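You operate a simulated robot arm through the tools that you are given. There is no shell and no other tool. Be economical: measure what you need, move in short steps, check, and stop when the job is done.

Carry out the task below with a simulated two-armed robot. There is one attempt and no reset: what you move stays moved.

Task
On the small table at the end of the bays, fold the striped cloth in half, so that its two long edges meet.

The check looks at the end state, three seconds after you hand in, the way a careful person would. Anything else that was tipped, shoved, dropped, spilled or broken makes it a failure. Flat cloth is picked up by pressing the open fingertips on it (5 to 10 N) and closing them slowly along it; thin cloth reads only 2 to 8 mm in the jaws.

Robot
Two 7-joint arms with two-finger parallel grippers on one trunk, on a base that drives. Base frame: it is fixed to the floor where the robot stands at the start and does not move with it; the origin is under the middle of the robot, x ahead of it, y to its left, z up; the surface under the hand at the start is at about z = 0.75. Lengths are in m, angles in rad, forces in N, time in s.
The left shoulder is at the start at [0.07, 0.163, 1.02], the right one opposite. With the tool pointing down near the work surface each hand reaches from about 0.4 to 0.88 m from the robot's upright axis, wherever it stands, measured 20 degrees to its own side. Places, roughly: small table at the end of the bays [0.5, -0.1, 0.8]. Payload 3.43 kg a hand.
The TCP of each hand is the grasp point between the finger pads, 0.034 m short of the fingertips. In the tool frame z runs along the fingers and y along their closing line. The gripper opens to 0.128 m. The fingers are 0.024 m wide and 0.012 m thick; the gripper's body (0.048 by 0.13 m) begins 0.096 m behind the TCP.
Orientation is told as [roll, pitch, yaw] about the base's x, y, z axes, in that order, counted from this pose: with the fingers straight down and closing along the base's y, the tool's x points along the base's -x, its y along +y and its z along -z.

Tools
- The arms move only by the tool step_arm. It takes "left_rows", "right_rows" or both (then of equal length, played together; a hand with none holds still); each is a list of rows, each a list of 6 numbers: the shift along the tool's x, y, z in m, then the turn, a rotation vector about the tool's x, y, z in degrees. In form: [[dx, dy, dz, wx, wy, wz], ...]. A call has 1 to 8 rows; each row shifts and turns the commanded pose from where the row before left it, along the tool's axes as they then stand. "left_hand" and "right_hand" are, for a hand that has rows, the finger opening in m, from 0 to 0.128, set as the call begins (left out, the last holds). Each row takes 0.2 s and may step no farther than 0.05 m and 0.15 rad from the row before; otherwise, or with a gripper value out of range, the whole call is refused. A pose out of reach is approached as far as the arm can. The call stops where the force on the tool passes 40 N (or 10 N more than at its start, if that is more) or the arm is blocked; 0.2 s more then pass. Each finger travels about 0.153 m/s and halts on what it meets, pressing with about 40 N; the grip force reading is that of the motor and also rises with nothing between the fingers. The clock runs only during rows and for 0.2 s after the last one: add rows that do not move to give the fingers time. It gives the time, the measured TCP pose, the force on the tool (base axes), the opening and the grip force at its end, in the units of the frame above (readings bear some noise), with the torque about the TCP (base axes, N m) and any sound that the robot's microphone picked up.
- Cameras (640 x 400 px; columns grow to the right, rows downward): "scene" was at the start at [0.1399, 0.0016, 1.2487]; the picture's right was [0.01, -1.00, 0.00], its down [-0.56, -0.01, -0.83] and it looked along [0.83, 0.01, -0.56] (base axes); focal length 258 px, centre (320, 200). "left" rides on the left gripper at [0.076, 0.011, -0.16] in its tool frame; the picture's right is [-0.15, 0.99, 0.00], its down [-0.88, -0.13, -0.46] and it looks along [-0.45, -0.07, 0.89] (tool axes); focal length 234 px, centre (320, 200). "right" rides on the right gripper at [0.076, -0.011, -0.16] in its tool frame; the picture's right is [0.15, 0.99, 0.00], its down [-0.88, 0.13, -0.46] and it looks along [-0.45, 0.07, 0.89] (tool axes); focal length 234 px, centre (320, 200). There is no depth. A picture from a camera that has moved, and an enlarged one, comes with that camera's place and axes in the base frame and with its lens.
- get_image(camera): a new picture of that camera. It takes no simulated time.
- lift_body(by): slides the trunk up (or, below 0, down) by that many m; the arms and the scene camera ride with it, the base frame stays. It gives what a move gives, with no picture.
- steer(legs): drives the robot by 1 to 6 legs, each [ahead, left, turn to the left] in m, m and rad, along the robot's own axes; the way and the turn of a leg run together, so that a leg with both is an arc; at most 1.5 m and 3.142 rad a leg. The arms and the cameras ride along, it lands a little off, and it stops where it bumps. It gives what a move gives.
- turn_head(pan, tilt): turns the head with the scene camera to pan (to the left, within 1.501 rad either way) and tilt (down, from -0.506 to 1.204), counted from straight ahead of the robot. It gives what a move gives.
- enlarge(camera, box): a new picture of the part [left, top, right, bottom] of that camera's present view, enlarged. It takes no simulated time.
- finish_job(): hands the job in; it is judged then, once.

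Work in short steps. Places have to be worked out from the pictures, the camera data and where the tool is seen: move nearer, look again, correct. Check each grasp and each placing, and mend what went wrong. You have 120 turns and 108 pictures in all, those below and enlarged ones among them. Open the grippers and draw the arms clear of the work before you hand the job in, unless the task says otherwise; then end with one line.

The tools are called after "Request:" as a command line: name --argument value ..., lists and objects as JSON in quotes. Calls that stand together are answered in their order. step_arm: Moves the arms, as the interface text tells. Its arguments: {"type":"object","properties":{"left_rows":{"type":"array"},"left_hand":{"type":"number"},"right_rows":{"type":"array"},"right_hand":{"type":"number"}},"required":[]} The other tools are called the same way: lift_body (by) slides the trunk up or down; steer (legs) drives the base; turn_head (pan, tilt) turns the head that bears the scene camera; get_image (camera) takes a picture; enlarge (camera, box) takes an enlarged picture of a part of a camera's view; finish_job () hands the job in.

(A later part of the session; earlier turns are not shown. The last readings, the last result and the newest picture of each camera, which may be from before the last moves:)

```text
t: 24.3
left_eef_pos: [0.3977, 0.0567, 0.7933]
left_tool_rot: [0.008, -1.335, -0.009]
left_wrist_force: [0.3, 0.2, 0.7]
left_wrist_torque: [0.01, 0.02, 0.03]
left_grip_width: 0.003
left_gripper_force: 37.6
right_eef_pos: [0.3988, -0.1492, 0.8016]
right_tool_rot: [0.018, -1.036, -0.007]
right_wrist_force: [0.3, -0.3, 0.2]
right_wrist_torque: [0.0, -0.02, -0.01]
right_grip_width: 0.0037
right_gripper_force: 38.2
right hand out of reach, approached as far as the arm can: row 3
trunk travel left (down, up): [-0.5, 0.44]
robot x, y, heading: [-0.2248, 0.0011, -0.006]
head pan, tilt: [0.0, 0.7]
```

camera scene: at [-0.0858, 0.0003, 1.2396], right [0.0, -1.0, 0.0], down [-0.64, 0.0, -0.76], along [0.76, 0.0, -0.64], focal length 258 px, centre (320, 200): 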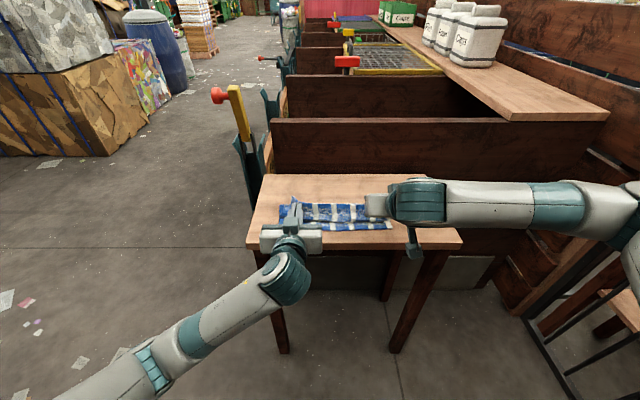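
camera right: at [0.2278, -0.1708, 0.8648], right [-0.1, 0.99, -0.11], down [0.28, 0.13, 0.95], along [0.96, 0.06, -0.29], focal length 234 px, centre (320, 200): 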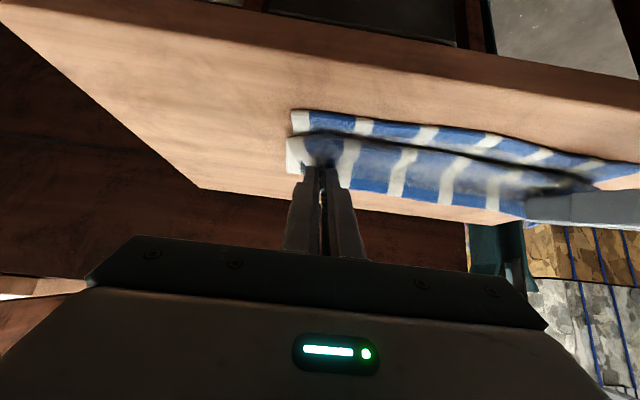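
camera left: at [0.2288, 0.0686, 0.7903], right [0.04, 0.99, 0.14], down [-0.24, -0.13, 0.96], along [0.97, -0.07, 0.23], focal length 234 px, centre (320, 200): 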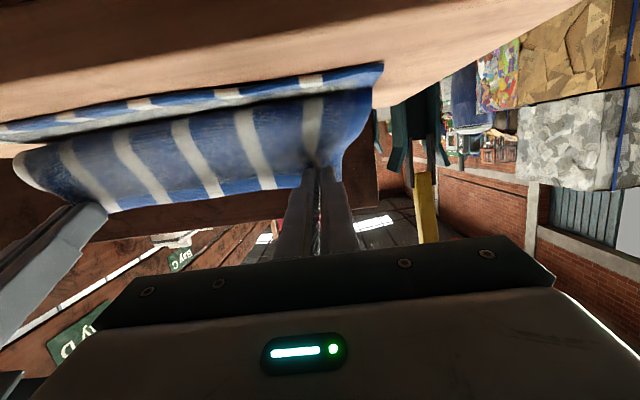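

Right is now at 59° but drifted 12 mm inward at its limit. Move it back outward with slightly less tilt.

Request:
step_arm --right_rows '[[-0.0024, -0.006, 0.0001, 0, 4, 0], [0, -0.006, 0, 0, 0, 0], [0, 0, 0, 0, 0, 0]]'

Request:
get_image --camera "scene"

Request:
get_image --camera "left"

Request:
get_image --camera "right"

```text
t: 25.1
left_eef_pos: [0.3977, 0.059, 0.7925]
left_tool_rot: [0.0, -1.337, -0.003]
left_wrist_force: [0.2, -1.6, 0.8]
left_wrist_torque: [-0.02, 0.01, -0.06]
left_grip_width: 0.0035
left_gripper_force: 38.1
right_eef_pos: [0.4014, -0.1606, 0.804]
right_tool_rot: [0.0, -0.998, -0.003]
right_wrist_force: [-0.1, 1.5, 0.5]
right_wrist_torque: [0.05, 0.04, 0.03]
right_grip_width: 0.0037
right_gripper_force: 38.1
trunk travel left (down, up): [-0.5, 0.44]
robot x, y, heading: [-0.2213, -0.0009, -0.005]
head pan, tilt: [0.0, 0.7]
```

```text
76 pictures are left
camera scene: at [-0.0858, 0.0004, 1.2396], right [0.0, -1.0, 0.0], down [-0.64, 0.0, -0.76], along [0.76, 0.0, -0.64], focal length 258 px, centre (320, 200)
```

scene: 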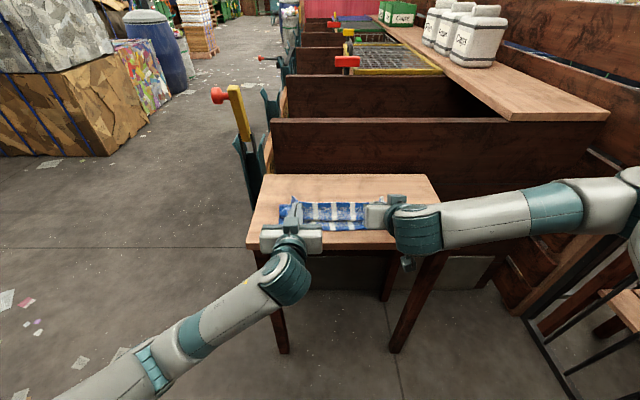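

```text
75 pictures are left
camera left: at [0.2248, 0.0684, 0.7556], right [0.04, 0.99, 0.14], down [-0.24, -0.13, 0.96], along [0.97, -0.07, 0.23], focal length 234 px, centre (320, 200)
```

left: 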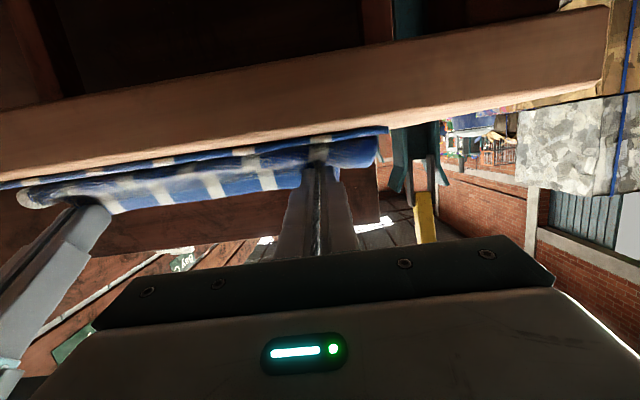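

```text
74 pictures are left
camera right: at [0.2273, -0.1701, 0.8271], right [-0.08, 0.99, -0.12], down [0.09, 0.13, 0.99], along [0.99, 0.06, -0.1], focal length 234 px, centre (320, 200)
```

right: 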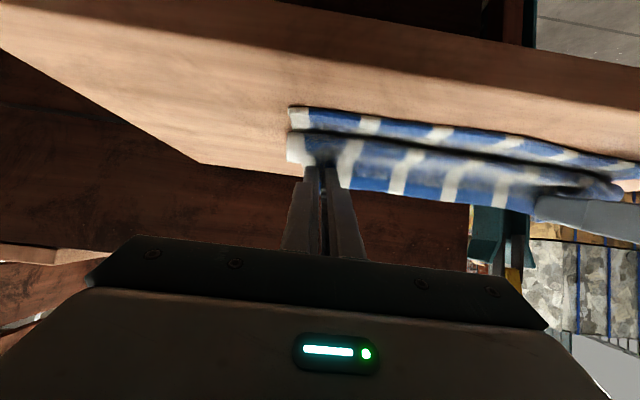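

Tips at (0.431, 0.785) both. Lower ~1 cm and then drive back 0.032 m to bring the edge over the near edge.

Request:
step_arm --left_rows '[[0.0097, 0, 0.0023, 0, 0, 0], [0, 0, 0, 0, 0, 0]]' --right_rows '[[0.0084, 0, 0.0054, 0, 0, 0], [0, 0, 0, 0, 0, 0]]'

Request:
steer --legs '[[-0.032, 0, 0]]'

Request:
get_image --camera "left"

Request:
get_image --camera "right"

Request:
enlarge --camera "scene" --box '[220, 150, 460, 270]'

```text
t: 25.7
left_eef_pos: [0.3966, 0.0572, 0.7836]
left_tool_rot: [-0.002, -1.335, -0.001]
left_wrist_force: [1.2, -2.1, 1.3]
left_wrist_torque: [-0.02, -0.06, 0.0]
left_grip_width: 0.0033
left_gripper_force: 37.7
right_eef_pos: [0.4012, -0.1601, 0.7955]
right_tool_rot: [-0.002, -1.0, -0.003]
right_wrist_force: [-0.5, 1.6, 0.2]
right_wrist_torque: [0.06, -0.02, 0.04]
right_grip_width: 0.0038
right_gripper_force: 38.8
trunk travel left (down, up): [-0.5, 0.44]
robot x, y, heading: [-0.2234, 0.0008, 0.001]
head pan, tilt: [0.0, 0.7]
```

```text
t: 26.5
left_eef_pos: [0.3642, 0.0585, 0.7835]
left_tool_rot: [0.003, -1.337, -0.003]
left_wrist_force: [-0.2, -2.3, 1.8]
left_wrist_torque: [0.0, 0.0, -0.08]
left_grip_width: 0.0033
left_gripper_force: 37.8
right_eef_pos: [0.3695, -0.1594, 0.7948]
right_tool_rot: [-0.001, -1.003, -0.003]
right_wrist_force: [-1.0, 1.9, -0.5]
right_wrist_torque: [0.03, -0.01, 0.06]
right_grip_width: 0.0039
right_gripper_force: 38.5
trunk travel left (down, up): [-0.5, 0.44]
robot x, y, heading: [-0.2549, 0.0002, -0.004]
head pan, tilt: [0.0, 0.7]
```

```text
73 pictures are left
camera left: at [0.1919, 0.0686, 0.7466], right [0.04, 0.99, 0.14], down [-0.24, -0.13, 0.96], along [0.97, -0.07, 0.23], focal length 234 px, centre (320, 200)
```

left: 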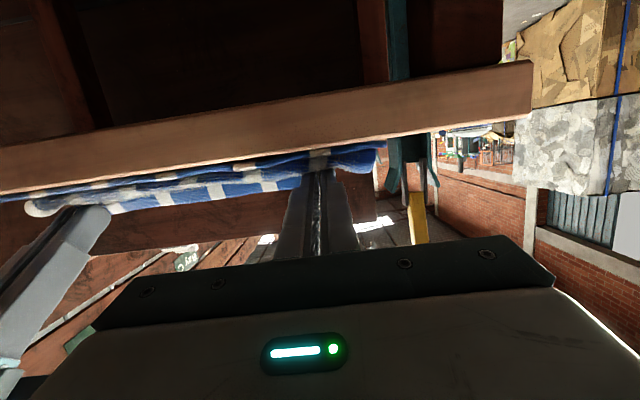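

```text
72 pictures are left
camera right: at [0.1947, -0.1701, 0.8181], right [-0.08, 0.99, -0.12], down [0.09, 0.13, 0.99], along [0.99, 0.06, -0.1], focal length 234 px, centre (320, 200)
```

right: 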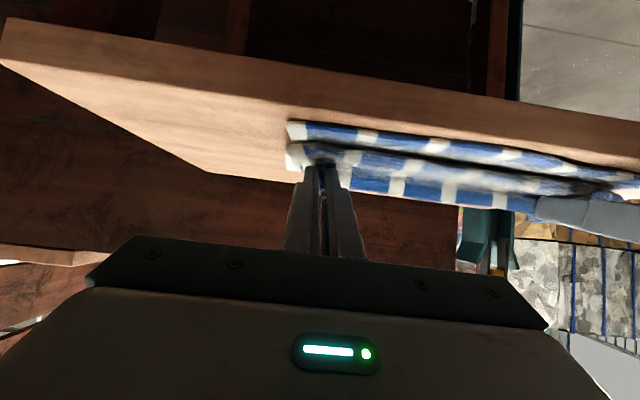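

```text
2.67 times, centred on (340, 210) of scene
camera zoom: at [-0.1192, 0.0005, 1.2398], right [0.0, -1.0, 0.0], down [-0.64, 0.0, -0.77], along [0.77, 0.0, -0.64], focal length 689 px, centre (267, 173)
```

zoom: 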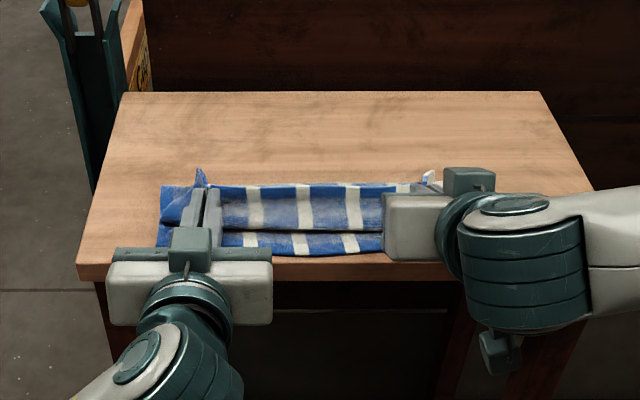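

Tips are at x≈0.397, z≈0.776; the flipped strip stands facing the robot. Lower to the table and pull a few mm further toward the near edge.

Request:
step_arm --left_rows '[[0.006, 0, -0.0005, 0, 0, 0], [0.006, 0, -0.001, 0, 0, 0], [0, 0, 0, 0, 0, 0]]' --right_rows '[[0.0058, 0, 0.0012, 0, 0, 0], [0.0058, 0, 0.001, 0, 0, 0], [0, 0, 0, 0, 0, 0]]'

Request:
enlarge --camera "scene" --box '[220, 150, 460, 270]'

Request:
enlarge --camera "right" --box '[250, 80, 640, 260]'

```text
t: 27.3
left_eef_pos: [0.3608, 0.0589, 0.7767]
left_tool_rot: [-0.008, -1.343, 0.005]
left_wrist_force: [9.2, -3.4, 27.0]
left_wrist_torque: [-0.05, -0.91, -0.07]
left_grip_width: 0.0033
left_gripper_force: 37.9
right_eef_pos: [0.3643, -0.1607, 0.7863]
right_tool_rot: [0.002, -1.005, -0.007]
right_wrist_force: [3.3, 3.1, 6.1]
right_wrist_torque: [0.08, -0.21, 0.11]
right_grip_width: 0.0039
right_gripper_force: 37.8
trunk travel left (down, up): [-0.5, 0.44]
robot x, y, heading: [-0.2526, 0.0008, -0.002]
head pan, tilt: [0.0, 0.7]
```

```text
2.67 times, centred on (340, 210) of scene
camera zoom: at [-0.1196, 0.0004, 1.2403], right [0.0, -1.0, 0.0], down [-0.64, 0.0, -0.77], along [0.77, 0.0, -0.64], focal length 689 px, centre (267, 173)
```

zoom: 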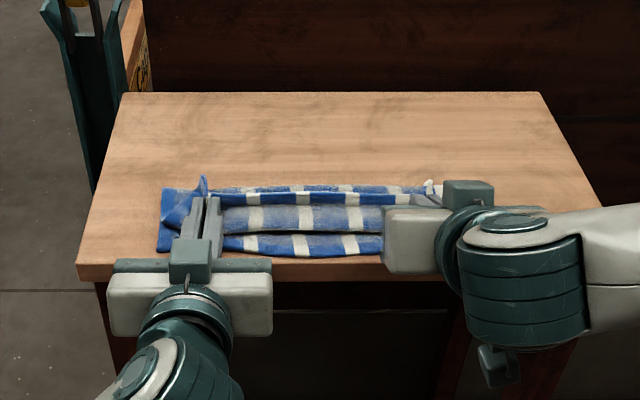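

```text
1.64 times, centred on (445, 170) of right
camera zoom: at [0.1903, -0.1704, 0.8085], right [-0.08, 0.99, -0.12], down [0.09, 0.13, 0.99], along [0.99, 0.06, -0.1], focal length 384 px, centre (115, 249)
```

zoom: 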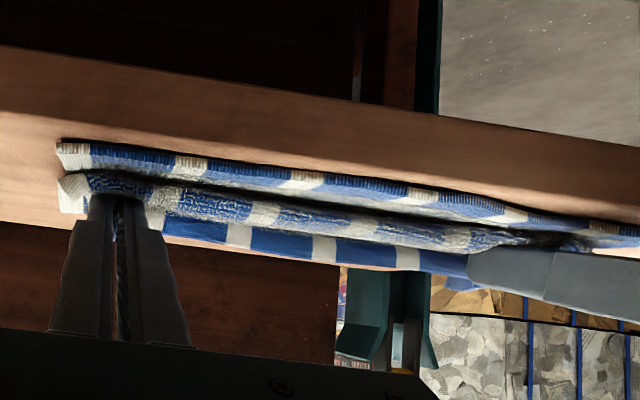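

Left presses 27 N, so I raise it slightly and pull both ~7 mm toward the robot to draw the top layer taut before releasing.

Request:
step_arm --left_rows '[[-0.0029, 0, -0.0007, 0, 0, 0], [0.001, 0, -0.004, 0, 0, 0], [0.0008, 0, -0.003, 0, 0, 0], [0, 0, 0, 0, 0, 0]]' --right_rows '[[0, 0, 0, 0, 0, 0], [0.002, 0, -0.0034, 0, 0, 0], [0.0017, 0, -0.003, 0, 0, 0], [0, 0, 0, 0, 0, 0]]'

Request:
enlarge --camera "scene" --box '[220, 150, 460, 270]'

Request:
get_image --camera "right"

```text
t: 28.3
left_eef_pos: [0.3536, 0.0574, 0.7767]
left_tool_rot: [0.001, -1.339, -0.002]
left_wrist_force: [6.4, -2.0, 23.7]
left_wrist_torque: [-0.04, -0.8, -0.06]
left_grip_width: 0.0034
left_gripper_force: 37.6
right_eef_pos: [0.3568, -0.161, 0.7866]
right_tool_rot: [0.002, -1.004, -0.004]
right_wrist_force: [3.3, 2.1, 6.9]
right_wrist_torque: [0.04, -0.24, 0.05]
right_grip_width: 0.004
right_gripper_force: 38.2
trunk travel left (down, up): [-0.5, 0.44]
robot x, y, heading: [-0.2528, -0.002, -0.007]
head pan, tilt: [0.0, 0.7]
```

```text
2.67 times, centred on (340, 210) of scene
camera zoom: at [-0.1197, 0.0005, 1.2399], right [0.0, -1.0, 0.0], down [-0.64, 0.0, -0.77], along [0.77, 0.0, -0.64], focal length 689 px, centre (267, 173)
```

zoom: 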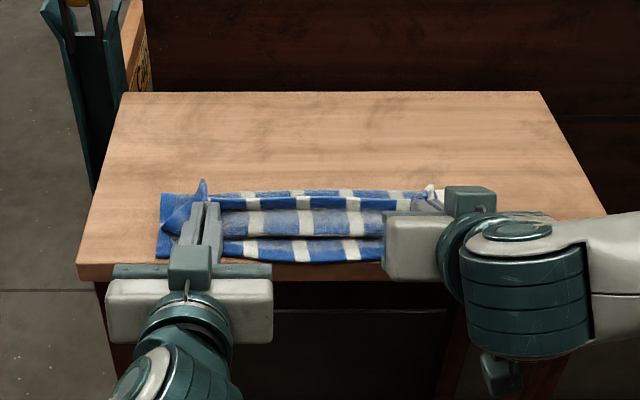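

```text
67 pictures are left
camera right: at [0.1826, -0.1701, 0.8084], right [-0.07, 0.99, -0.12], down [0.09, 0.13, 0.99], along [0.99, 0.06, -0.1], focal length 234 px, centre (320, 200)
```

right: 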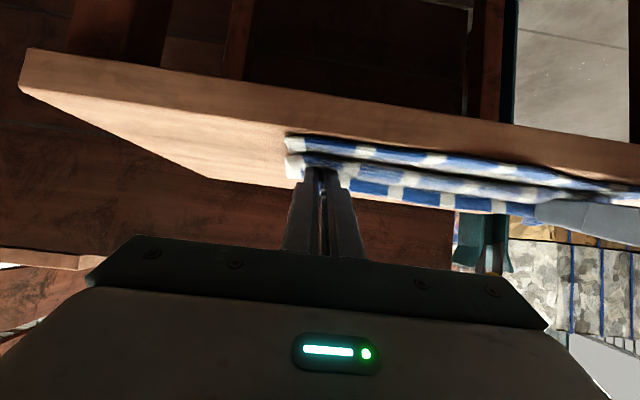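

The whole cloth slid about 3 cm toward the robot because the tips pressed on the lower layer, so its near edge is now at x≈0.34. I'll raise the tips off the lower layer and look.

Request:
step_arm --left_rows '[[-0.0117, 0, -0.0028, 0, 0, 0], [0, 0, 0, 0, 0, 0]]' --right_rows '[[-0.0101, 0, -0.0065, 0, 0, 0], [0, 0, 0, 0, 0, 0]]'

Request:
enlarge --camera "scene" --box '[260, 180, 400, 260]'

Request:
get_image --camera "left"

```text
t: 28.9
left_eef_pos: [0.3529, 0.0581, 0.7857]
left_tool_rot: [0.005, -1.331, -0.008]
left_wrist_force: [0.5, -2.6, 0.4]
left_wrist_torque: [0.04, 0.01, -0.08]
left_grip_width: 0.0032
left_gripper_force: 38.0
right_eef_pos: [0.3581, -0.1603, 0.7954]
right_tool_rot: [0.0, -0.998, -0.003]
right_wrist_force: [-0.6, 1.8, 0.1]
right_wrist_torque: [0.07, 0.02, 0.07]
right_grip_width: 0.0036
right_gripper_force: 38.4
trunk travel left (down, up): [-0.5, 0.44]
robot x, y, heading: [-0.2555, 0.0008, -0.001]
head pan, tilt: [0.0, 0.7]
```

```text
4.57 times, centred on (330, 220) of scene
camera zoom: at [-0.1176, 0.0005, 1.2393], right [0.0, -1.0, 0.0], down [-0.64, 0.0, -0.76], along [0.76, 0.0, -0.64], focal length 1182 px, centre (274, 109)
```

zoom: 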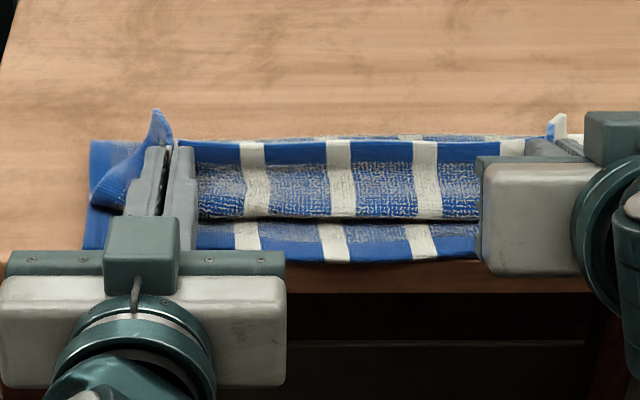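

```text
65 pictures are left
camera left: at [0.1803, 0.0683, 0.7482], right [0.04, 0.99, 0.14], down [-0.23, -0.13, 0.96], along [0.97, -0.07, 0.23], focal length 234 px, centre (320, 200)
```

left: 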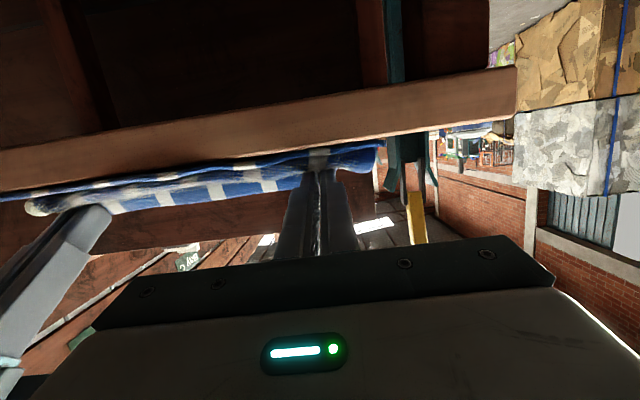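

The strip stands up facing the robot, the lower layer's near edge is at x≈0.333, and the fold should be near x≈0.445. I'll raise the tips and draw them back so the top layer is taut in a straight slope, then release so that the edge falls forward over the near edge.

Request:
step_arm --left_rows '[[-0.0112, 0, -0.0027, 0, 0, 0], [-0.0112, 0, -0.0027, 0, 0, 0], [0, 0, 0, 0, 0, 0]]' --right_rows '[[-0.0097, 0, -0.0063, 0, 0, 0], [-0.0096, 0, -0.0062, 0, 0, 0], [0, 0, 0, 0, 0, 0]]'

Request:
steer --legs '[[-0.018, 0, 0]]'

Request:
enlarge --camera "scene" --box '[240, 160, 420, 270]'

Request:
get_image --camera "right"

```text
t: 29.7
left_eef_pos: [0.3545, 0.0578, 0.8087]
left_tool_rot: [0.001, -1.334, -0.004]
left_wrist_force: [-0.4, -1.9, -0.2]
left_wrist_torque: [-0.01, 0.02, -0.08]
left_grip_width: 0.003
left_gripper_force: 37.8
right_eef_pos: [0.3573, -0.1608, 0.8191]
right_tool_rot: [0.0, -0.999, -0.003]
right_wrist_force: [0.2, 3.2, 0.9]
right_wrist_torque: [0.02, -0.02, 0.06]
right_grip_width: 0.0036
right_gripper_force: 38.6
trunk travel left (down, up): [-0.5, 0.44]
robot x, y, heading: [-0.2562, 0.0004, -0.002]
head pan, tilt: [0.0, 0.7]
```

```text
t: 30.5
left_eef_pos: [0.3352, 0.0566, 0.8089]
left_tool_rot: [0.0, -1.334, -0.004]
left_wrist_force: [0.0, -1.5, -0.4]
left_wrist_torque: [-0.02, -0.01, -0.08]
left_grip_width: 0.0032
left_gripper_force: 38.2
right_eef_pos: [0.3393, -0.1608, 0.8197]
right_tool_rot: [0.001, -1.001, -0.005]
right_wrist_force: [-0.5, 3.1, -0.4]
right_wrist_torque: [-0.01, 0.02, 0.07]
right_grip_width: 0.0039
right_gripper_force: 38.6
trunk travel left (down, up): [-0.5, 0.44]
robot x, y, heading: [-0.2709, 0.0046, -0.005]
head pan, tilt: [0.0, 0.7]
```

```text
3.56 times, centred on (330, 215) of scene
camera zoom: at [-0.1362, 0.0004, 1.2397], right [0.0, -1.0, 0.0], down [-0.64, 0.0, -0.77], along [0.77, 0.0, -0.64], focal length 919 px, centre (284, 147)
```

zoom: 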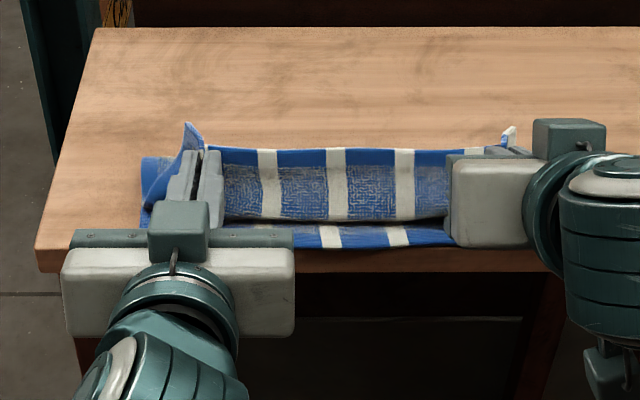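

```text
63 pictures are left
camera right: at [0.1656, -0.171, 0.8421], right [-0.08, 0.99, -0.12], down [0.09, 0.13, 0.99], along [0.99, 0.06, -0.1], focal length 234 px, centre (320, 200)
```

right: 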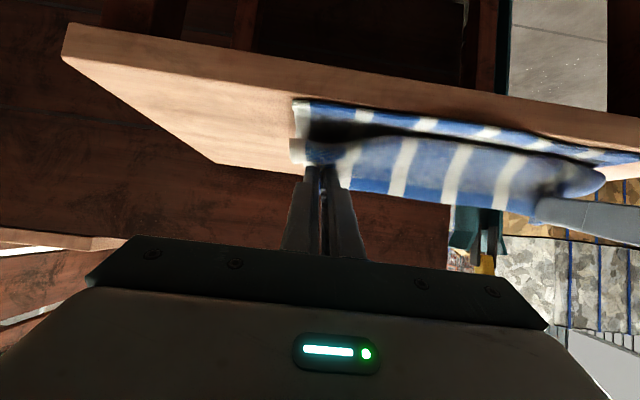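

The top layer now slopes from the fold to the tips, with the edge flap turned up. Release here and see how it falls.

Request:
step_arm --left_rows '[[0, 0, 0, 0, 0, 0], [0, 0, 0, 0, 0, 0], [0, 0, 0, 0, 0, 0], [0, 0, 0, 0, 0, 0]]' --right_rows '[[0, 0, 0, 0, 0, 0], [0, 0, 0, 0, 0, 0], [0, 0, 0, 0, 0, 0], [0, 0, 0, 0, 0, 0]]' --left_hand 0.03 --right_hand 0.03

Request:
enlarge --camera "scene" --box '[240, 160, 420, 270]'

Request:
get_image --camera "right"

Request:
get_image --camera "left"

```text
t: 31.5
left_eef_pos: [0.3367, 0.0574, 0.8083]
left_tool_rot: [0.005, -1.334, -0.004]
left_wrist_force: [-0.2, -0.9, 0.4]
left_wrist_torque: [0.0, -0.01, 0.02]
left_grip_width: 0.0302
left_gripper_force: 0.1
right_eef_pos: [0.3393, -0.1603, 0.8189]
right_tool_rot: [-0.001, -1.001, -0.002]
right_wrist_force: [-0.4, -0.4, 0.3]
right_wrist_torque: [-0.01, -0.01, 0.02]
right_grip_width: 0.03
right_gripper_force: 0.0
trunk travel left (down, up): [-0.5, 0.44]
robot x, y, heading: [-0.2719, -0.0013, -0.004]
head pan, tilt: [0.0, 0.7]
```

```text
3.56 times, centred on (330, 215) of scene
camera zoom: at [-0.135, 0.0005, 1.2396], right [0.0, -1.0, 0.0], down [-0.64, 0.0, -0.76], along [0.76, 0.0, -0.64], focal length 919 px, centre (284, 147)
```

zoom: 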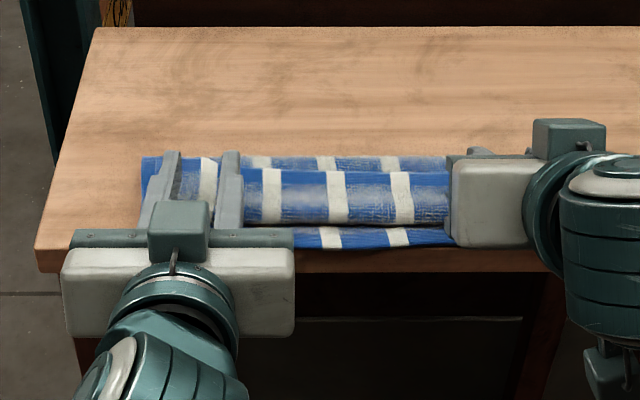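

```text
61 pictures are left
camera right: at [0.1663, -0.171, 0.8417], right [-0.08, 0.99, -0.12], down [0.09, 0.13, 0.99], along [0.99, 0.06, -0.1], focal length 234 px, centre (320, 200)
```

right: 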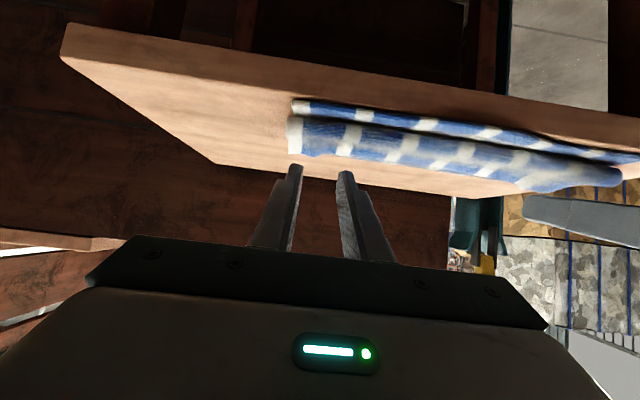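

```text
60 pictures are left
camera left: at [0.1639, 0.0678, 0.7717], right [0.04, 0.99, 0.14], down [-0.24, -0.13, 0.96], along [0.97, -0.07, 0.23], focal length 234 px, centre (320, 200)
```

left: 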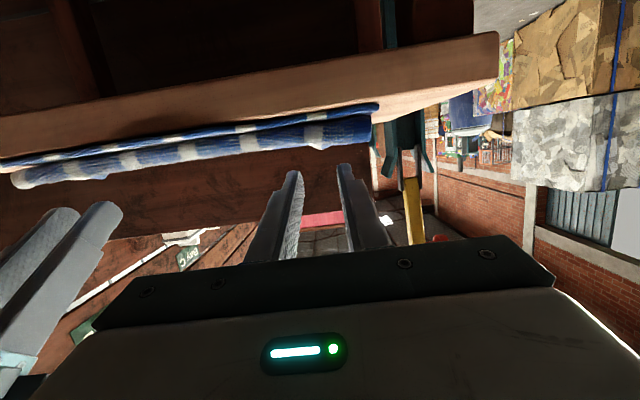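

On release the flap flopped back instead of forward, so the edge strip is turned back on itself. I'll raise the hands clear, upright them, and see the state from above.

Request:
step_arm --left_rows '[[-0.0486, 0, -0.0117, 0, 0, 0], [-0.0486, 0, -0.0117, 0, 0, 0], [-0.0486, 0, -0.0117, 0, 0, 0], [0, 0, 0, 0, 8.5, 0], [0, 0, 0, 0, 8.5, 0], [0, 0, 0, 0, 8.5, 0], [0, 0, 0, 0, 8.5, 0], [0, 0, 0, 0, 8.5, 0]]' --right_rows '[[-0.041, 0, -0.0265, 0, 0, 0], [-0.041, 0, -0.0265, 0, 0, 0], [-0.041, 0, -0.0265, 0, 0, 0], [0, 0, 0, 0, 8.5, 0], [0, 0, 0, 0, 8.5, 0], [0, 0, 0, 0, 8.5, 0], [0, 0, 0, 0, 8.5, 0], [0, 0, 0, 0, 8.5, 0]]'

Request:
step_arm --left_rows '[[0, 0, 0, 0, 8.5, 0], [0, 0, 0, 0, 8.5, 0], [0, 0, 0, 0, 8.5, 0], [0, 0, 0, 0, 8.5, 0], [0, 0, 0, 0, 0, 0]]' --right_rows '[[0, 0, 0, 0, 8.5, 0], [0, 0, 0, 0, 6.5, 0], [0, 0, 0, 0, 0, 0], [0, 0, 0, 0, 0, 0], [0, 0, 0, 0, 0, 0]]'

Request:
get_image --camera "scene"

Request:
get_image --camera "left"

Request:
get_image --camera "right"

```text
t: 33.5
left_eef_pos: [0.4484, 0.0873, 0.8545]
left_tool_rot: [0.058, -0.599, 0.008]
left_wrist_force: [-0.2, -0.9, -0.6]
left_wrist_torque: [-0.04, 0.01, -0.01]
left_grip_width: 0.0299
left_gripper_force: 0.0
left hand out of reach, approached as far as the arm can: row 6, 7, 8
right_eef_pos: [0.3385, -0.1613, 0.9646]
right_tool_rot: [0.003, -0.257, -0.003]
right_wrist_force: [0.1, -0.2, 0.6]
right_wrist_torque: [0.03, 0.0, 0.01]
right_grip_width: 0.0302
right_gripper_force: 0.0
trunk travel left (down, up): [-0.5, 0.44]
robot x, y, heading: [-0.2707, 0.0015, -0.002]
head pan, tilt: [0.0, 0.7]
stopped in row 8 (left hand): the arm was blocked; the commanded pose is now the measured one
```

```text
t: 34.7
left_eef_pos: [0.5066, 0.0882, 0.822]
left_tool_rot: [0.044, -0.001, 0.035]
left_wrist_force: [0.0, 0.0, -0.5]
left_wrist_torque: [-0.02, -0.02, -0.01]
left_grip_width: 0.03
left_gripper_force: 0.1
left hand out of reach, approached as far as the arm can: row 1, 2, 3
right_eef_pos: [0.338, -0.1608, 0.9651]
right_tool_rot: [0.002, 0.006, -0.004]
right_wrist_force: [0.2, 0.5, -0.1]
right_wrist_torque: [0.01, 0.0, 0.0]
right_grip_width: 0.0297
right_gripper_force: 0.1
trunk travel left (down, up): [-0.5, 0.44]
robot x, y, heading: [-0.2717, -0.0019, 0.001]
head pan, tilt: [0.0, 0.7]
```

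```text
59 pictures are left
camera scene: at [-0.135, 0.0004, 1.2396], right [0.0, -1.0, 0.0], down [-0.64, 0.0, -0.76], along [0.76, 0.0, -0.64], focal length 258 px, centre (320, 200)
```

scene: 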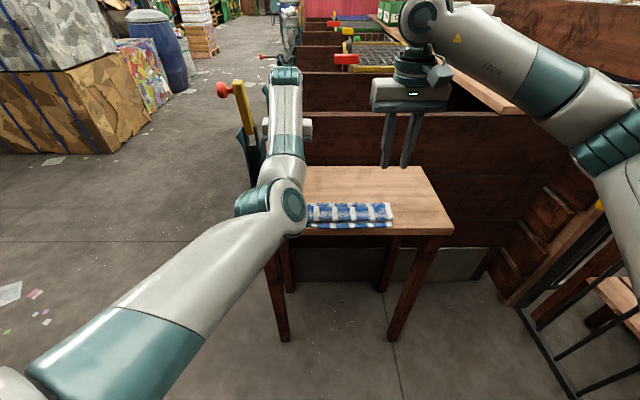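

```text
58 pictures are left
camera left: at [0.4305, 0.0881, 0.981], right [0.11, 0.99, 0.05], down [0.88, -0.12, 0.45], along [0.45, -0.01, -0.89], focal length 234 px, centre (320, 200)
```

left: 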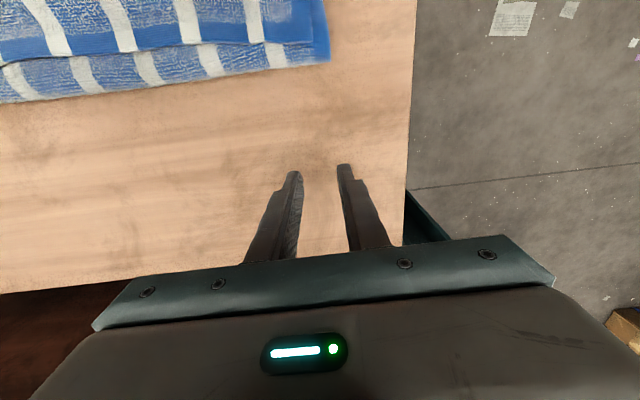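

```text
57 pictures are left
camera right: at [0.266, -0.172, 1.1256], right [-0.14, 0.99, 0.0], down [0.88, 0.13, 0.45], along [0.45, 0.07, -0.89], focal length 234 px, centre (320, 200)
```

right: 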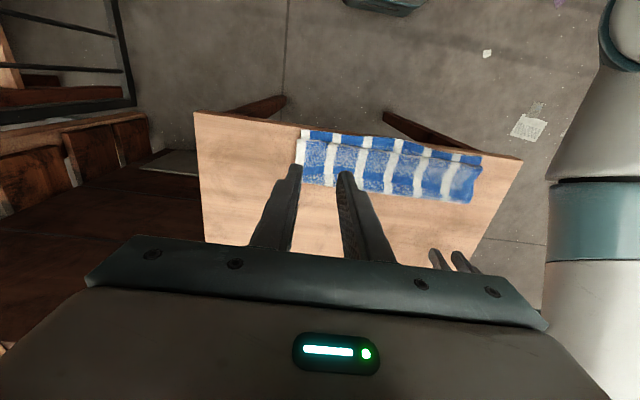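

The strip lies as a Z. The left arm is in an awkward elbow-low posture, so I'll raise it straight up and re-look.

Request:
step_arm --left_rows '[[0, 0, -0.045, 0, 0, 0], [0, 0, -0.045, 0, 0, 0], [0, 0, -0.045, 0, 0, 0], [0, 0, 0, 0, 0, 0]]'

Request:
get_image --camera "left"

Request:
get_image --camera "scene"

```text
t: 35.7
left_eef_pos: [0.5158, 0.0812, 0.9552]
left_tool_rot: [0.048, -0.002, 0.038]
left_wrist_force: [0.1, 0.7, 0.2]
left_wrist_torque: [0.03, 0.02, -0.01]
left_grip_width: 0.0297
left_gripper_force: 0.1
left hand out of reach, approached as far as the arm can: row 1
right_eef_pos: [0.3394, -0.1621, 0.964]
right_tool_rot: [0.0, 0.007, -0.003]
right_wrist_force: [0.3, 0.4, -0.2]
right_wrist_torque: [0.01, 0.0, 0.01]
right_grip_width: 0.0301
right_gripper_force: 0.1
trunk travel left (down, up): [-0.5, 0.44]
robot x, y, heading: [-0.2717, 0.0023, -0.001]
head pan, tilt: [0.0, 0.7]
```

```text
56 pictures are left
camera left: at [0.4398, 0.0814, 1.115], right [0.11, 0.99, 0.05], down [0.88, -0.12, 0.45], along [0.45, -0.01, -0.89], focal length 234 px, centre (320, 200)
```

left: 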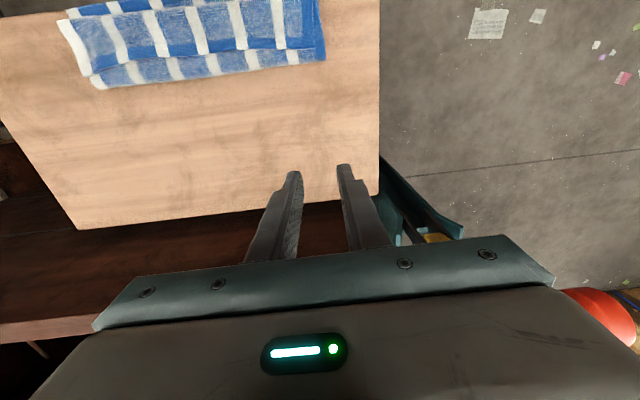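

```text
55 pictures are left
camera scene: at [-0.1342, 0.0002, 1.2394], right [0.0, -1.0, 0.0], down [-0.64, 0.0, -0.76], along [0.76, 0.0, -0.64], focal length 258 px, centre (320, 200)
```

scene: 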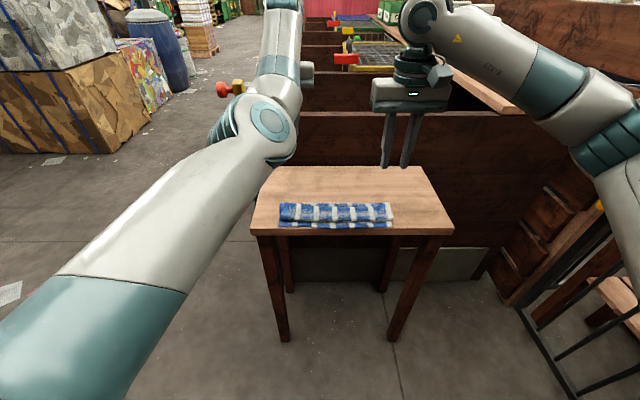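

Zooming on the cloth to read its state.

Request:
enlarge --camera "left" --box '[40, 0, 360, 110]'

Request:
enlarge --camera "scene" --box '[260, 190, 410, 240]'

Request:
enlarge --camera "right" --box '[280, 110, 520, 220]'

```text
2.00 times, centred on (200, 55) of left
camera zoom: at [0.4398, 0.0814, 1.115], right [0.11, 0.99, 0.05], down [0.88, -0.12, 0.45], along [0.45, -0.01, -0.89], focal length 468 px, centre (560, 490)
```

zoom: 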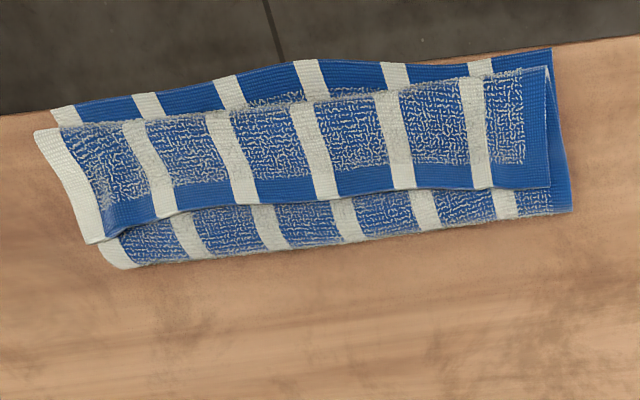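

```text
4.27 times, centred on (335, 215) of scene
camera zoom: at [-0.1342, 0.0002, 1.2394], right [0.0, -1.0, 0.0], down [-0.64, 0.0, -0.76], along [0.76, 0.0, -0.64], focal length 1103 px, centre (256, 136)
```

zoom: 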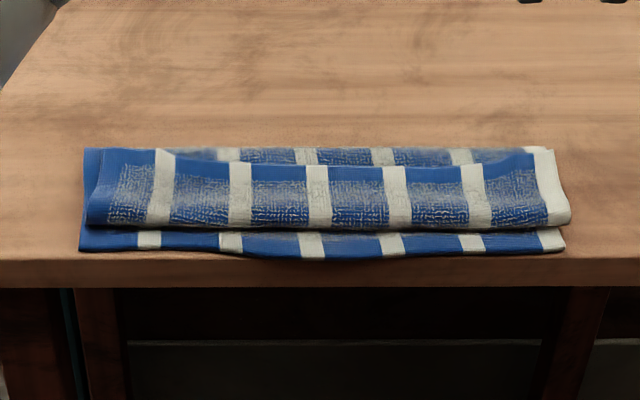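

```text
2.67 times, centred on (400, 165) of right
camera zoom: at [0.2668, -0.1722, 1.1251], right [-0.14, 0.99, 0.0], down [0.88, 0.13, 0.45], along [0.45, 0.07, -0.89], focal length 624 px, centre (107, 293)
```

zoom: 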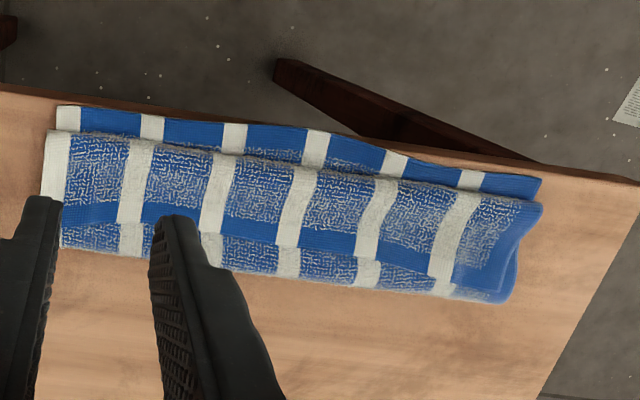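

The cloth is a neat Z: lower hem at x≈0.329, back fold at x≈0.42, and the far hem strip is turned back with its edge at x≈0.393. I released with too much slack. The plan is to regrip that hem shallowly, unfold and pull the cloth flat away from the table edge, then refold taut on a full arc. First I straighten and recenter the left hand.

Request:
step_arm --left_rows '[[0.02, 0.01, 0, 2.75, 0, 2.2], [0.03, 0.02, -0.01, 0, 0, 0], [0.03, 0.02, -0.01, 0, 0, 0], [0, 0, 0, 0, 0, 0]]'

Request:
get_image --camera "scene"

```text
t: 36.7
left_eef_pos: [0.5056, 0.1378, 0.9864]
left_tool_rot: [-0.002, 0.001, -0.001]
left_wrist_force: [-0.8, 0.4, -0.1]
left_wrist_torque: [0.0, 0.02, -0.05]
left_grip_width: 0.03
left_gripper_force: 0.1
left hand out of reach, approached as far as the arm can: row 1, 2, 3
right_eef_pos: [0.3404, -0.1618, 0.9646]
right_tool_rot: [0.003, 0.007, -0.003]
right_wrist_force: [0.3, 0.2, 0.0]
right_wrist_torque: [0.01, 0.01, 0.02]
right_grip_width: 0.0299
right_gripper_force: 0.0
trunk travel left (down, up): [-0.5, 0.44]
robot x, y, heading: [-0.273, 0.0033, 0.002]
head pan, tilt: [0.0, 0.7]
```

```text
51 pictures are left
camera scene: at [-0.1346, 0.0001, 1.2395], right [0.0, -1.0, 0.0], down [-0.64, 0.0, -0.76], along [0.76, 0.0, -0.64], focal length 258 px, centre (320, 200)
```

scene: 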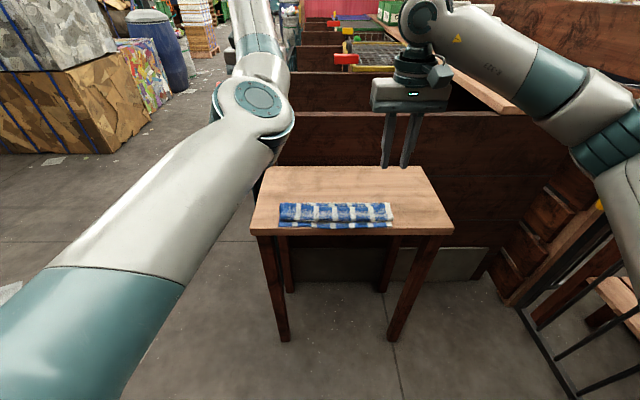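

The left arm is stuck in a flipped posture that won't come nearer. I'll raise it high, clear of the lever, and try to let it re-posture there.

Request:
step_arm --left_rows '[[0, 0, -0.05, 0, 0, 0], [0, 0, -0.05, 0, 0, 0], [0, 0, -0.05, 0, 0, 0], [0, 0, -0.05, 0, 0, 0], [0.03, 0, 0, 0, 0, 0], [0.03, 0, 0, 0, 0, 0], [0.03, 0, 0, 0, 0, 0], [0.03, 0, 0, 0, 0, 0]]'

Request:
get_image --camera "scene"

```text
t: 38.2
left_eef_pos: [0.4175, 0.1611, 0.9783]
left_tool_rot: [-0.001, 0.255, 0.029]
left_wrist_force: [-0.1, 0.4, 0.6]
left_wrist_torque: [0.07, -0.02, -0.04]
left_grip_width: 0.0302
left_gripper_force: 0.0
left hand out of reach, approached as far as the arm can: row 2, 3, 4, 7
right_eef_pos: [0.3408, -0.1615, 0.9628]
right_tool_rot: [0.002, 0.009, 0.0]
right_wrist_force: [0.6, -1.7, -0.4]
right_wrist_torque: [0.06, -0.02, 0.02]
right_grip_width: 0.0299
right_gripper_force: 0.1
trunk travel left (down, up): [-0.5, 0.44]
robot x, y, heading: [-0.2675, 0.0013, -0.002]
head pan, tilt: [0.0, 0.7]
stopped in row 7 (left hand): the arm was blocked; the commanded pose is now the measured one
```

```text
50 pictures are left
camera scene: at [-0.1323, -0.0028, 1.2389], right [0.0, -1.0, 0.0], down [-0.65, 0.0, -0.76], along [0.76, 0.0, -0.65], focal length 258 px, centre (320, 200)
```

scene: 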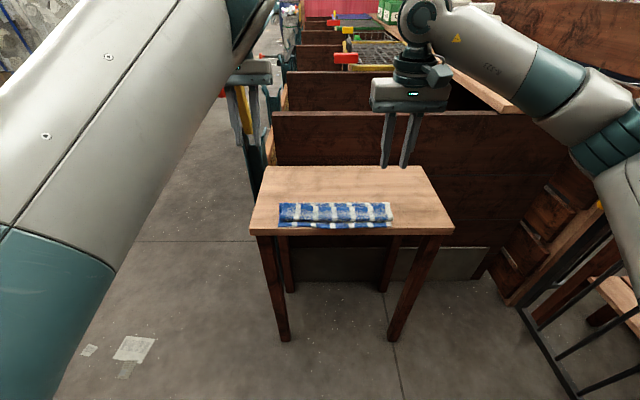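

The elbow has swung up now. Straighten the pitch and move slightly forward to relax the arm.

Request:
step_arm --left_rows '[[-0.02, 0, 0, 0, -7.3, 0], [-0.02, 0, 0, 0, -7.3, 0], [0, 0, 0, 0, 0, 0]]'

Request:
get_image --camera "scene"

```text
t: 39.2
left_eef_pos: [0.4526, 0.1852, 0.9476]
left_tool_rot: [-0.014, 0.033, 0.061]
left_wrist_force: [0.2, 0.5, 0.1]
left_wrist_torque: [-0.04, -0.02, -0.02]
left_grip_width: 0.0299
left_gripper_force: 0.0
right_eef_pos: [0.3386, -0.1585, 0.9657]
right_tool_rot: [0.0, 0.004, 0.0]
right_wrist_force: [0.4, -0.2, 0.7]
right_wrist_torque: [0.0, 0.01, -0.01]
right_grip_width: 0.0299
right_gripper_force: 0.1
trunk travel left (down, up): [-0.5, 0.44]
robot x, y, heading: [-0.2693, -0.0006, -0.002]
head pan, tilt: [0.0, 0.7]
stopped in row 3 (left hand): the arm was blocked; the commanded pose is now the measured one
```

```text
49 pictures are left
camera scene: at [-0.1354, 0.0013, 1.2395], right [0.0, -1.0, 0.0], down [-0.64, 0.0, -0.76], along [0.76, 0.0, -0.64], focal length 258 px, centre (320, 200)
```

scene: 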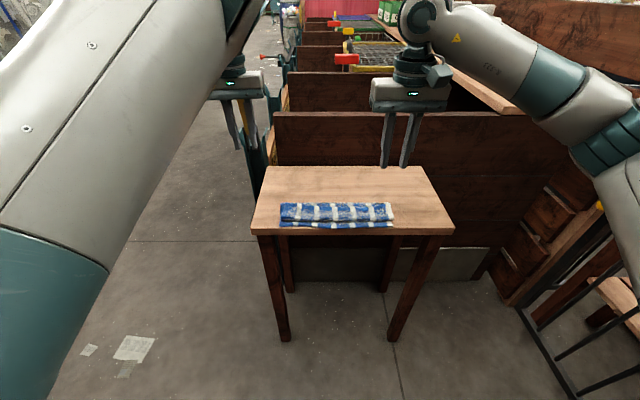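

Still binding a little. Move the left hand back and outward, toward the mirror of the right arm's comfortable pose.

Request:
step_arm --left_rows '[[0.02, 0.015, 0, 0, 0, 0], [0.02, 0.015, 0, 0, 0, 0], [0.02, 0.015, 0, 0, 0, 0], [0, 0, 0, 0, 0, 0]]'

Request:
get_image --camera "scene"

```text
t: 40.4
left_eef_pos: [0.3762, 0.2417, 0.8806]
left_tool_rot: [-0.021, 0.158, 0.09]
left_wrist_force: [-0.8, -0.5, 0.2]
left_wrist_torque: [0.03, 0.03, 0.01]
left_grip_width: 0.03
left_gripper_force: 0.0
right_eef_pos: [0.3397, -0.1593, 0.9662]
right_tool_rot: [-0.001, 0.006, 0.0]
right_wrist_force: [0.5, -0.5, 0.1]
right_wrist_torque: [-0.03, 0.01, 0.0]
right_grip_width: 0.0297
right_gripper_force: 0.1
trunk travel left (down, up): [-0.5, 0.44]
robot x, y, heading: [-0.2701, 0.0007, -0.006]
head pan, tilt: [0.0, 0.7]
stopped in row 4 (left hand): the arm was blocked; the commanded pose is now the measured one
```

```text
48 pictures are left
camera scene: at [-0.1355, 0.0016, 1.2396], right [0.0, -1.0, 0.0], down [-0.64, 0.0, -0.76], along [0.76, 0.0, -0.64], focal length 258 px, centre (320, 200)
```

scene: 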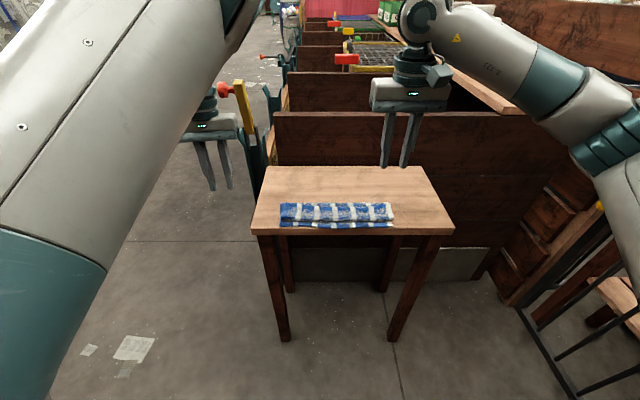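

The upper arm is binding near the head. I'll command the left hand up and forward with orientation corrected and see whether the solver settles to a better posture.

Request:
step_arm --left_rows '[[-0.02, -0.01, -0.03, 0, -4.5, 2.5], [-0.03, -0.01, -0.03, 0, -4.5, 2.6], [-0.03, -0.02, -0.03, 0, 0, 0], [-0.03, -0.02, 0, 0, 0, 0], [-0.02, -0.02, 0, 0, 0, 0], [0, 0, 0, 0, 0, 0]]'

Request:
get_image --camera "scene"

```text
t: 41.8
left_eef_pos: [0.5135, 0.1657, 0.9669]
left_tool_rot: [-0.023, -0.004, -0.002]
left_wrist_force: [-0.5, 0.1, 0.2]
left_wrist_torque: [0.02, 0.03, 0.01]
left_grip_width: 0.0297
left_gripper_force: 0.1
right_eef_pos: [0.3384, -0.1601, 0.9665]
right_tool_rot: [0.002, 0.004, 0.001]
right_wrist_force: [-0.6, 0.0, -0.5]
right_wrist_torque: [0.0, -0.02, -0.02]
right_grip_width: 0.0303
right_gripper_force: 0.0
trunk travel left (down, up): [-0.5, 0.44]
robot x, y, heading: [-0.2709, 0.0006, -0.002]
head pan, tilt: [0.0, 0.7]
```

```text
47 pictures are left
camera scene: at [-0.1362, 0.001, 1.2397], right [0.0, -1.0, 0.0], down [-0.64, 0.0, -0.77], along [0.77, 0.0, -0.64], focal length 258 px, centre (320, 200)
```

scene: 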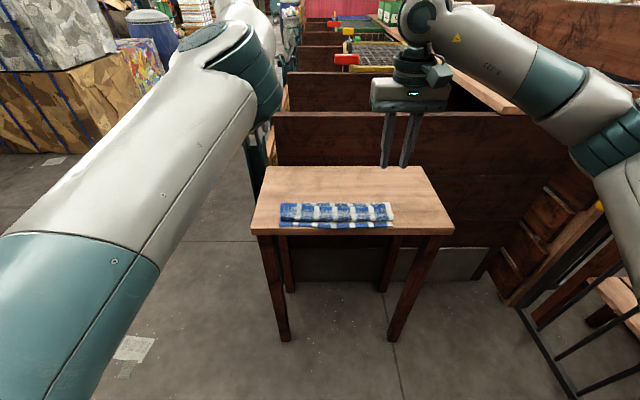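

Better: no blockage and the elbow moved outward. Bring it back slowly.

Request:
step_arm --left_rows '[[0.015, 0, 0, -1.3, 0, 0], [0.015, 0, 0, 0, 0, 0], [0.015, 0, 0, 0, 0, 0], [0.015, 0, 0, 0, 0, 0], [0, 0, 0, 0, 0, 0]]'

Request:
get_image --camera "scene"

```text
t: 43.2
left_eef_pos: [0.4541, 0.1884, 0.9481]
left_tool_rot: [-0.013, 0.026, 0.03]
left_wrist_force: [0.3, 0.2, 0.4]
left_wrist_torque: [-0.01, 0.0, 0.01]
left_grip_width: 0.03
left_gripper_force: 0.1
right_eef_pos: [0.3383, -0.1592, 0.9654]
right_tool_rot: [0.0, 0.005, -0.001]
right_wrist_force: [-0.8, -0.1, -0.3]
right_wrist_torque: [-0.01, 0.0, 0.01]
right_grip_width: 0.0302
right_gripper_force: 0.0
trunk travel left (down, up): [-0.5, 0.44]
robot x, y, heading: [-0.2735, -0.0002, -0.003]
head pan, tilt: [0.0, 0.7]
stopped in row 5 (left hand): the arm was blocked; the commanded pose is now the measured one
```

```text
46 pictures are left
camera scene: at [-0.1358, 0.0015, 1.2396], right [0.0, -1.0, 0.0], down [-0.64, 0.0, -0.76], along [0.76, 0.0, -0.64], focal length 258 px, centre (320, 200)
```

scene: 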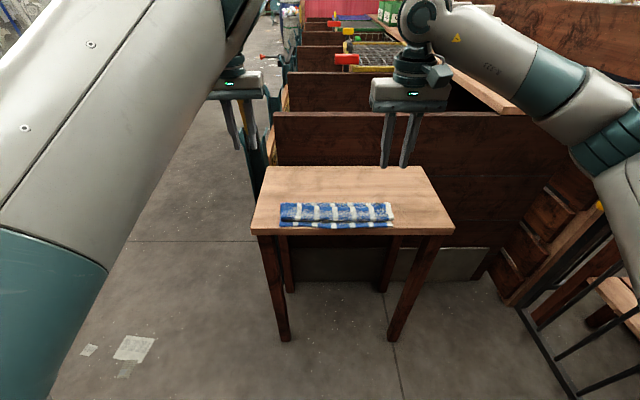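

Coming close raises the elbow into the head. I'll take the hand out to the robot's left over open floor to let the elbow drop outward, then return.

Request:
step_arm --left_rows '[[0, 0.04, -0.01, 0, 0, 0], [0.01, 0.045, -0.01, 0, 0, 0], [0.02, 0.045, 0, 0, 0, 0], [0.02, 0.045, 0, 0, 0, 0], [0.02, 0.045, 0, 0, 0, 0], [0.02, 0.04, 0, 0, 0, 0], [0, 0, 0, 0, 0, 0]]'

Request:
get_image --camera "scene"

```text
t: 44.8
left_eef_pos: [0.3578, 0.4411, 0.9715]
left_tool_rot: [-0.009, 0.026, 0.029]
left_wrist_force: [0.5, -0.4, 0.0]
left_wrist_torque: [-0.01, -0.01, -0.01]
left_grip_width: 0.03
left_gripper_force: 0.1
right_eef_pos: [0.3385, -0.1604, 0.9665]
right_tool_rot: [0.002, 0.006, -0.001]
right_wrist_force: [-0.1, 0.3, 0.0]
right_wrist_torque: [0.02, 0.0, -0.02]
right_grip_width: 0.0302
right_gripper_force: 0.0
trunk travel left (down, up): [-0.5, 0.44]
robot x, y, heading: [-0.2731, -0.0019, -0.002]
head pan, tilt: [0.0, 0.7]
```

```text
45 pictures are left
camera scene: at [-0.1357, 0.0002, 1.2396], right [0.0, -1.0, 0.0], down [-0.64, 0.0, -0.76], along [0.76, 0.0, -0.64], focal length 258 px, centre (320, 200)
```

scene: 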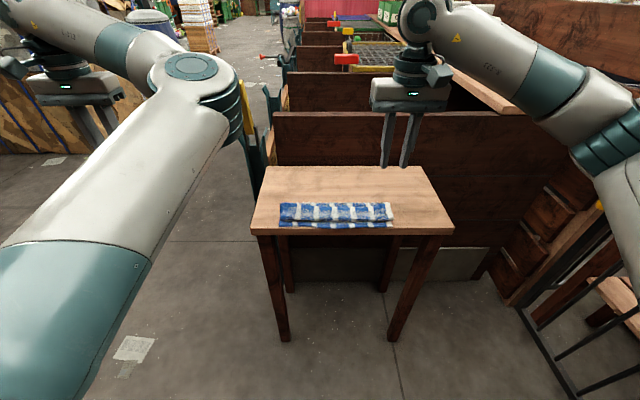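

The elbow is on the inside here. I'll roll the left hand (fingers toward the robot's right) in this open space to pull the elbow around to the outside.

Request:
step_arm --left_rows '[[0, 0, 0, 8.5, 0, 0], [0, 0, 0, 8.5, 0, 0], [0, 0, 0, 8.5, 0, 0], [0, 0, 0, 8.5, 0, 0], [0, 0, 0, 8.5, 0, 0], [0, 0, 0, 8.5, 0, 0], [0, 0, 0, 8.5, 0, 0], [0, 0, 0, 8.5, 0, 0]]'

Request:
get_image --camera "scene"

```text
t: 46.6
left_eef_pos: [0.3561, 0.4427, 0.967]
left_tool_rot: [-1.199, 0.026, 0.029]
left_wrist_force: [0.5, 0.3, -0.2]
left_wrist_torque: [-0.02, -0.01, -0.03]
left_grip_width: 0.0301
left_gripper_force: 0.1
right_eef_pos: [0.3398, -0.158, 0.966]
right_tool_rot: [0.002, 0.005, -0.002]
right_wrist_force: [-0.4, 0.6, -0.1]
right_wrist_torque: [-0.02, 0.02, 0.0]
right_grip_width: 0.03
right_gripper_force: 0.1
trunk travel left (down, up): [-0.5, 0.44]
robot x, y, heading: [-0.2709, 0.0009, 0.0]
head pan, tilt: [0.0, 0.7]
```

```text
44 pictures are left
camera scene: at [-0.1356, 0.0028, 1.2396], right [0.0, -1.0, 0.0], down [-0.64, 0.0, -0.76], along [0.76, 0.0, -0.64], focal length 258 px, centre (320, 200)
```

scene: 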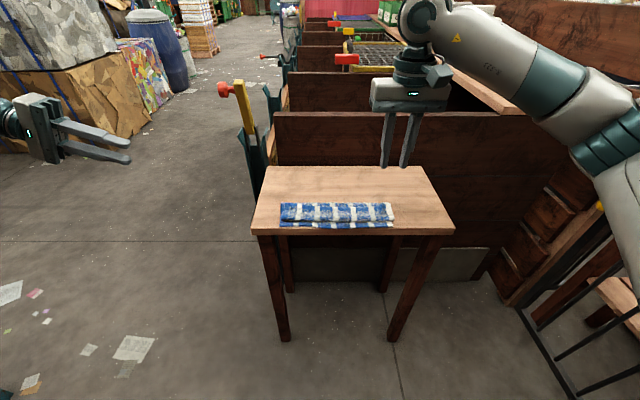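

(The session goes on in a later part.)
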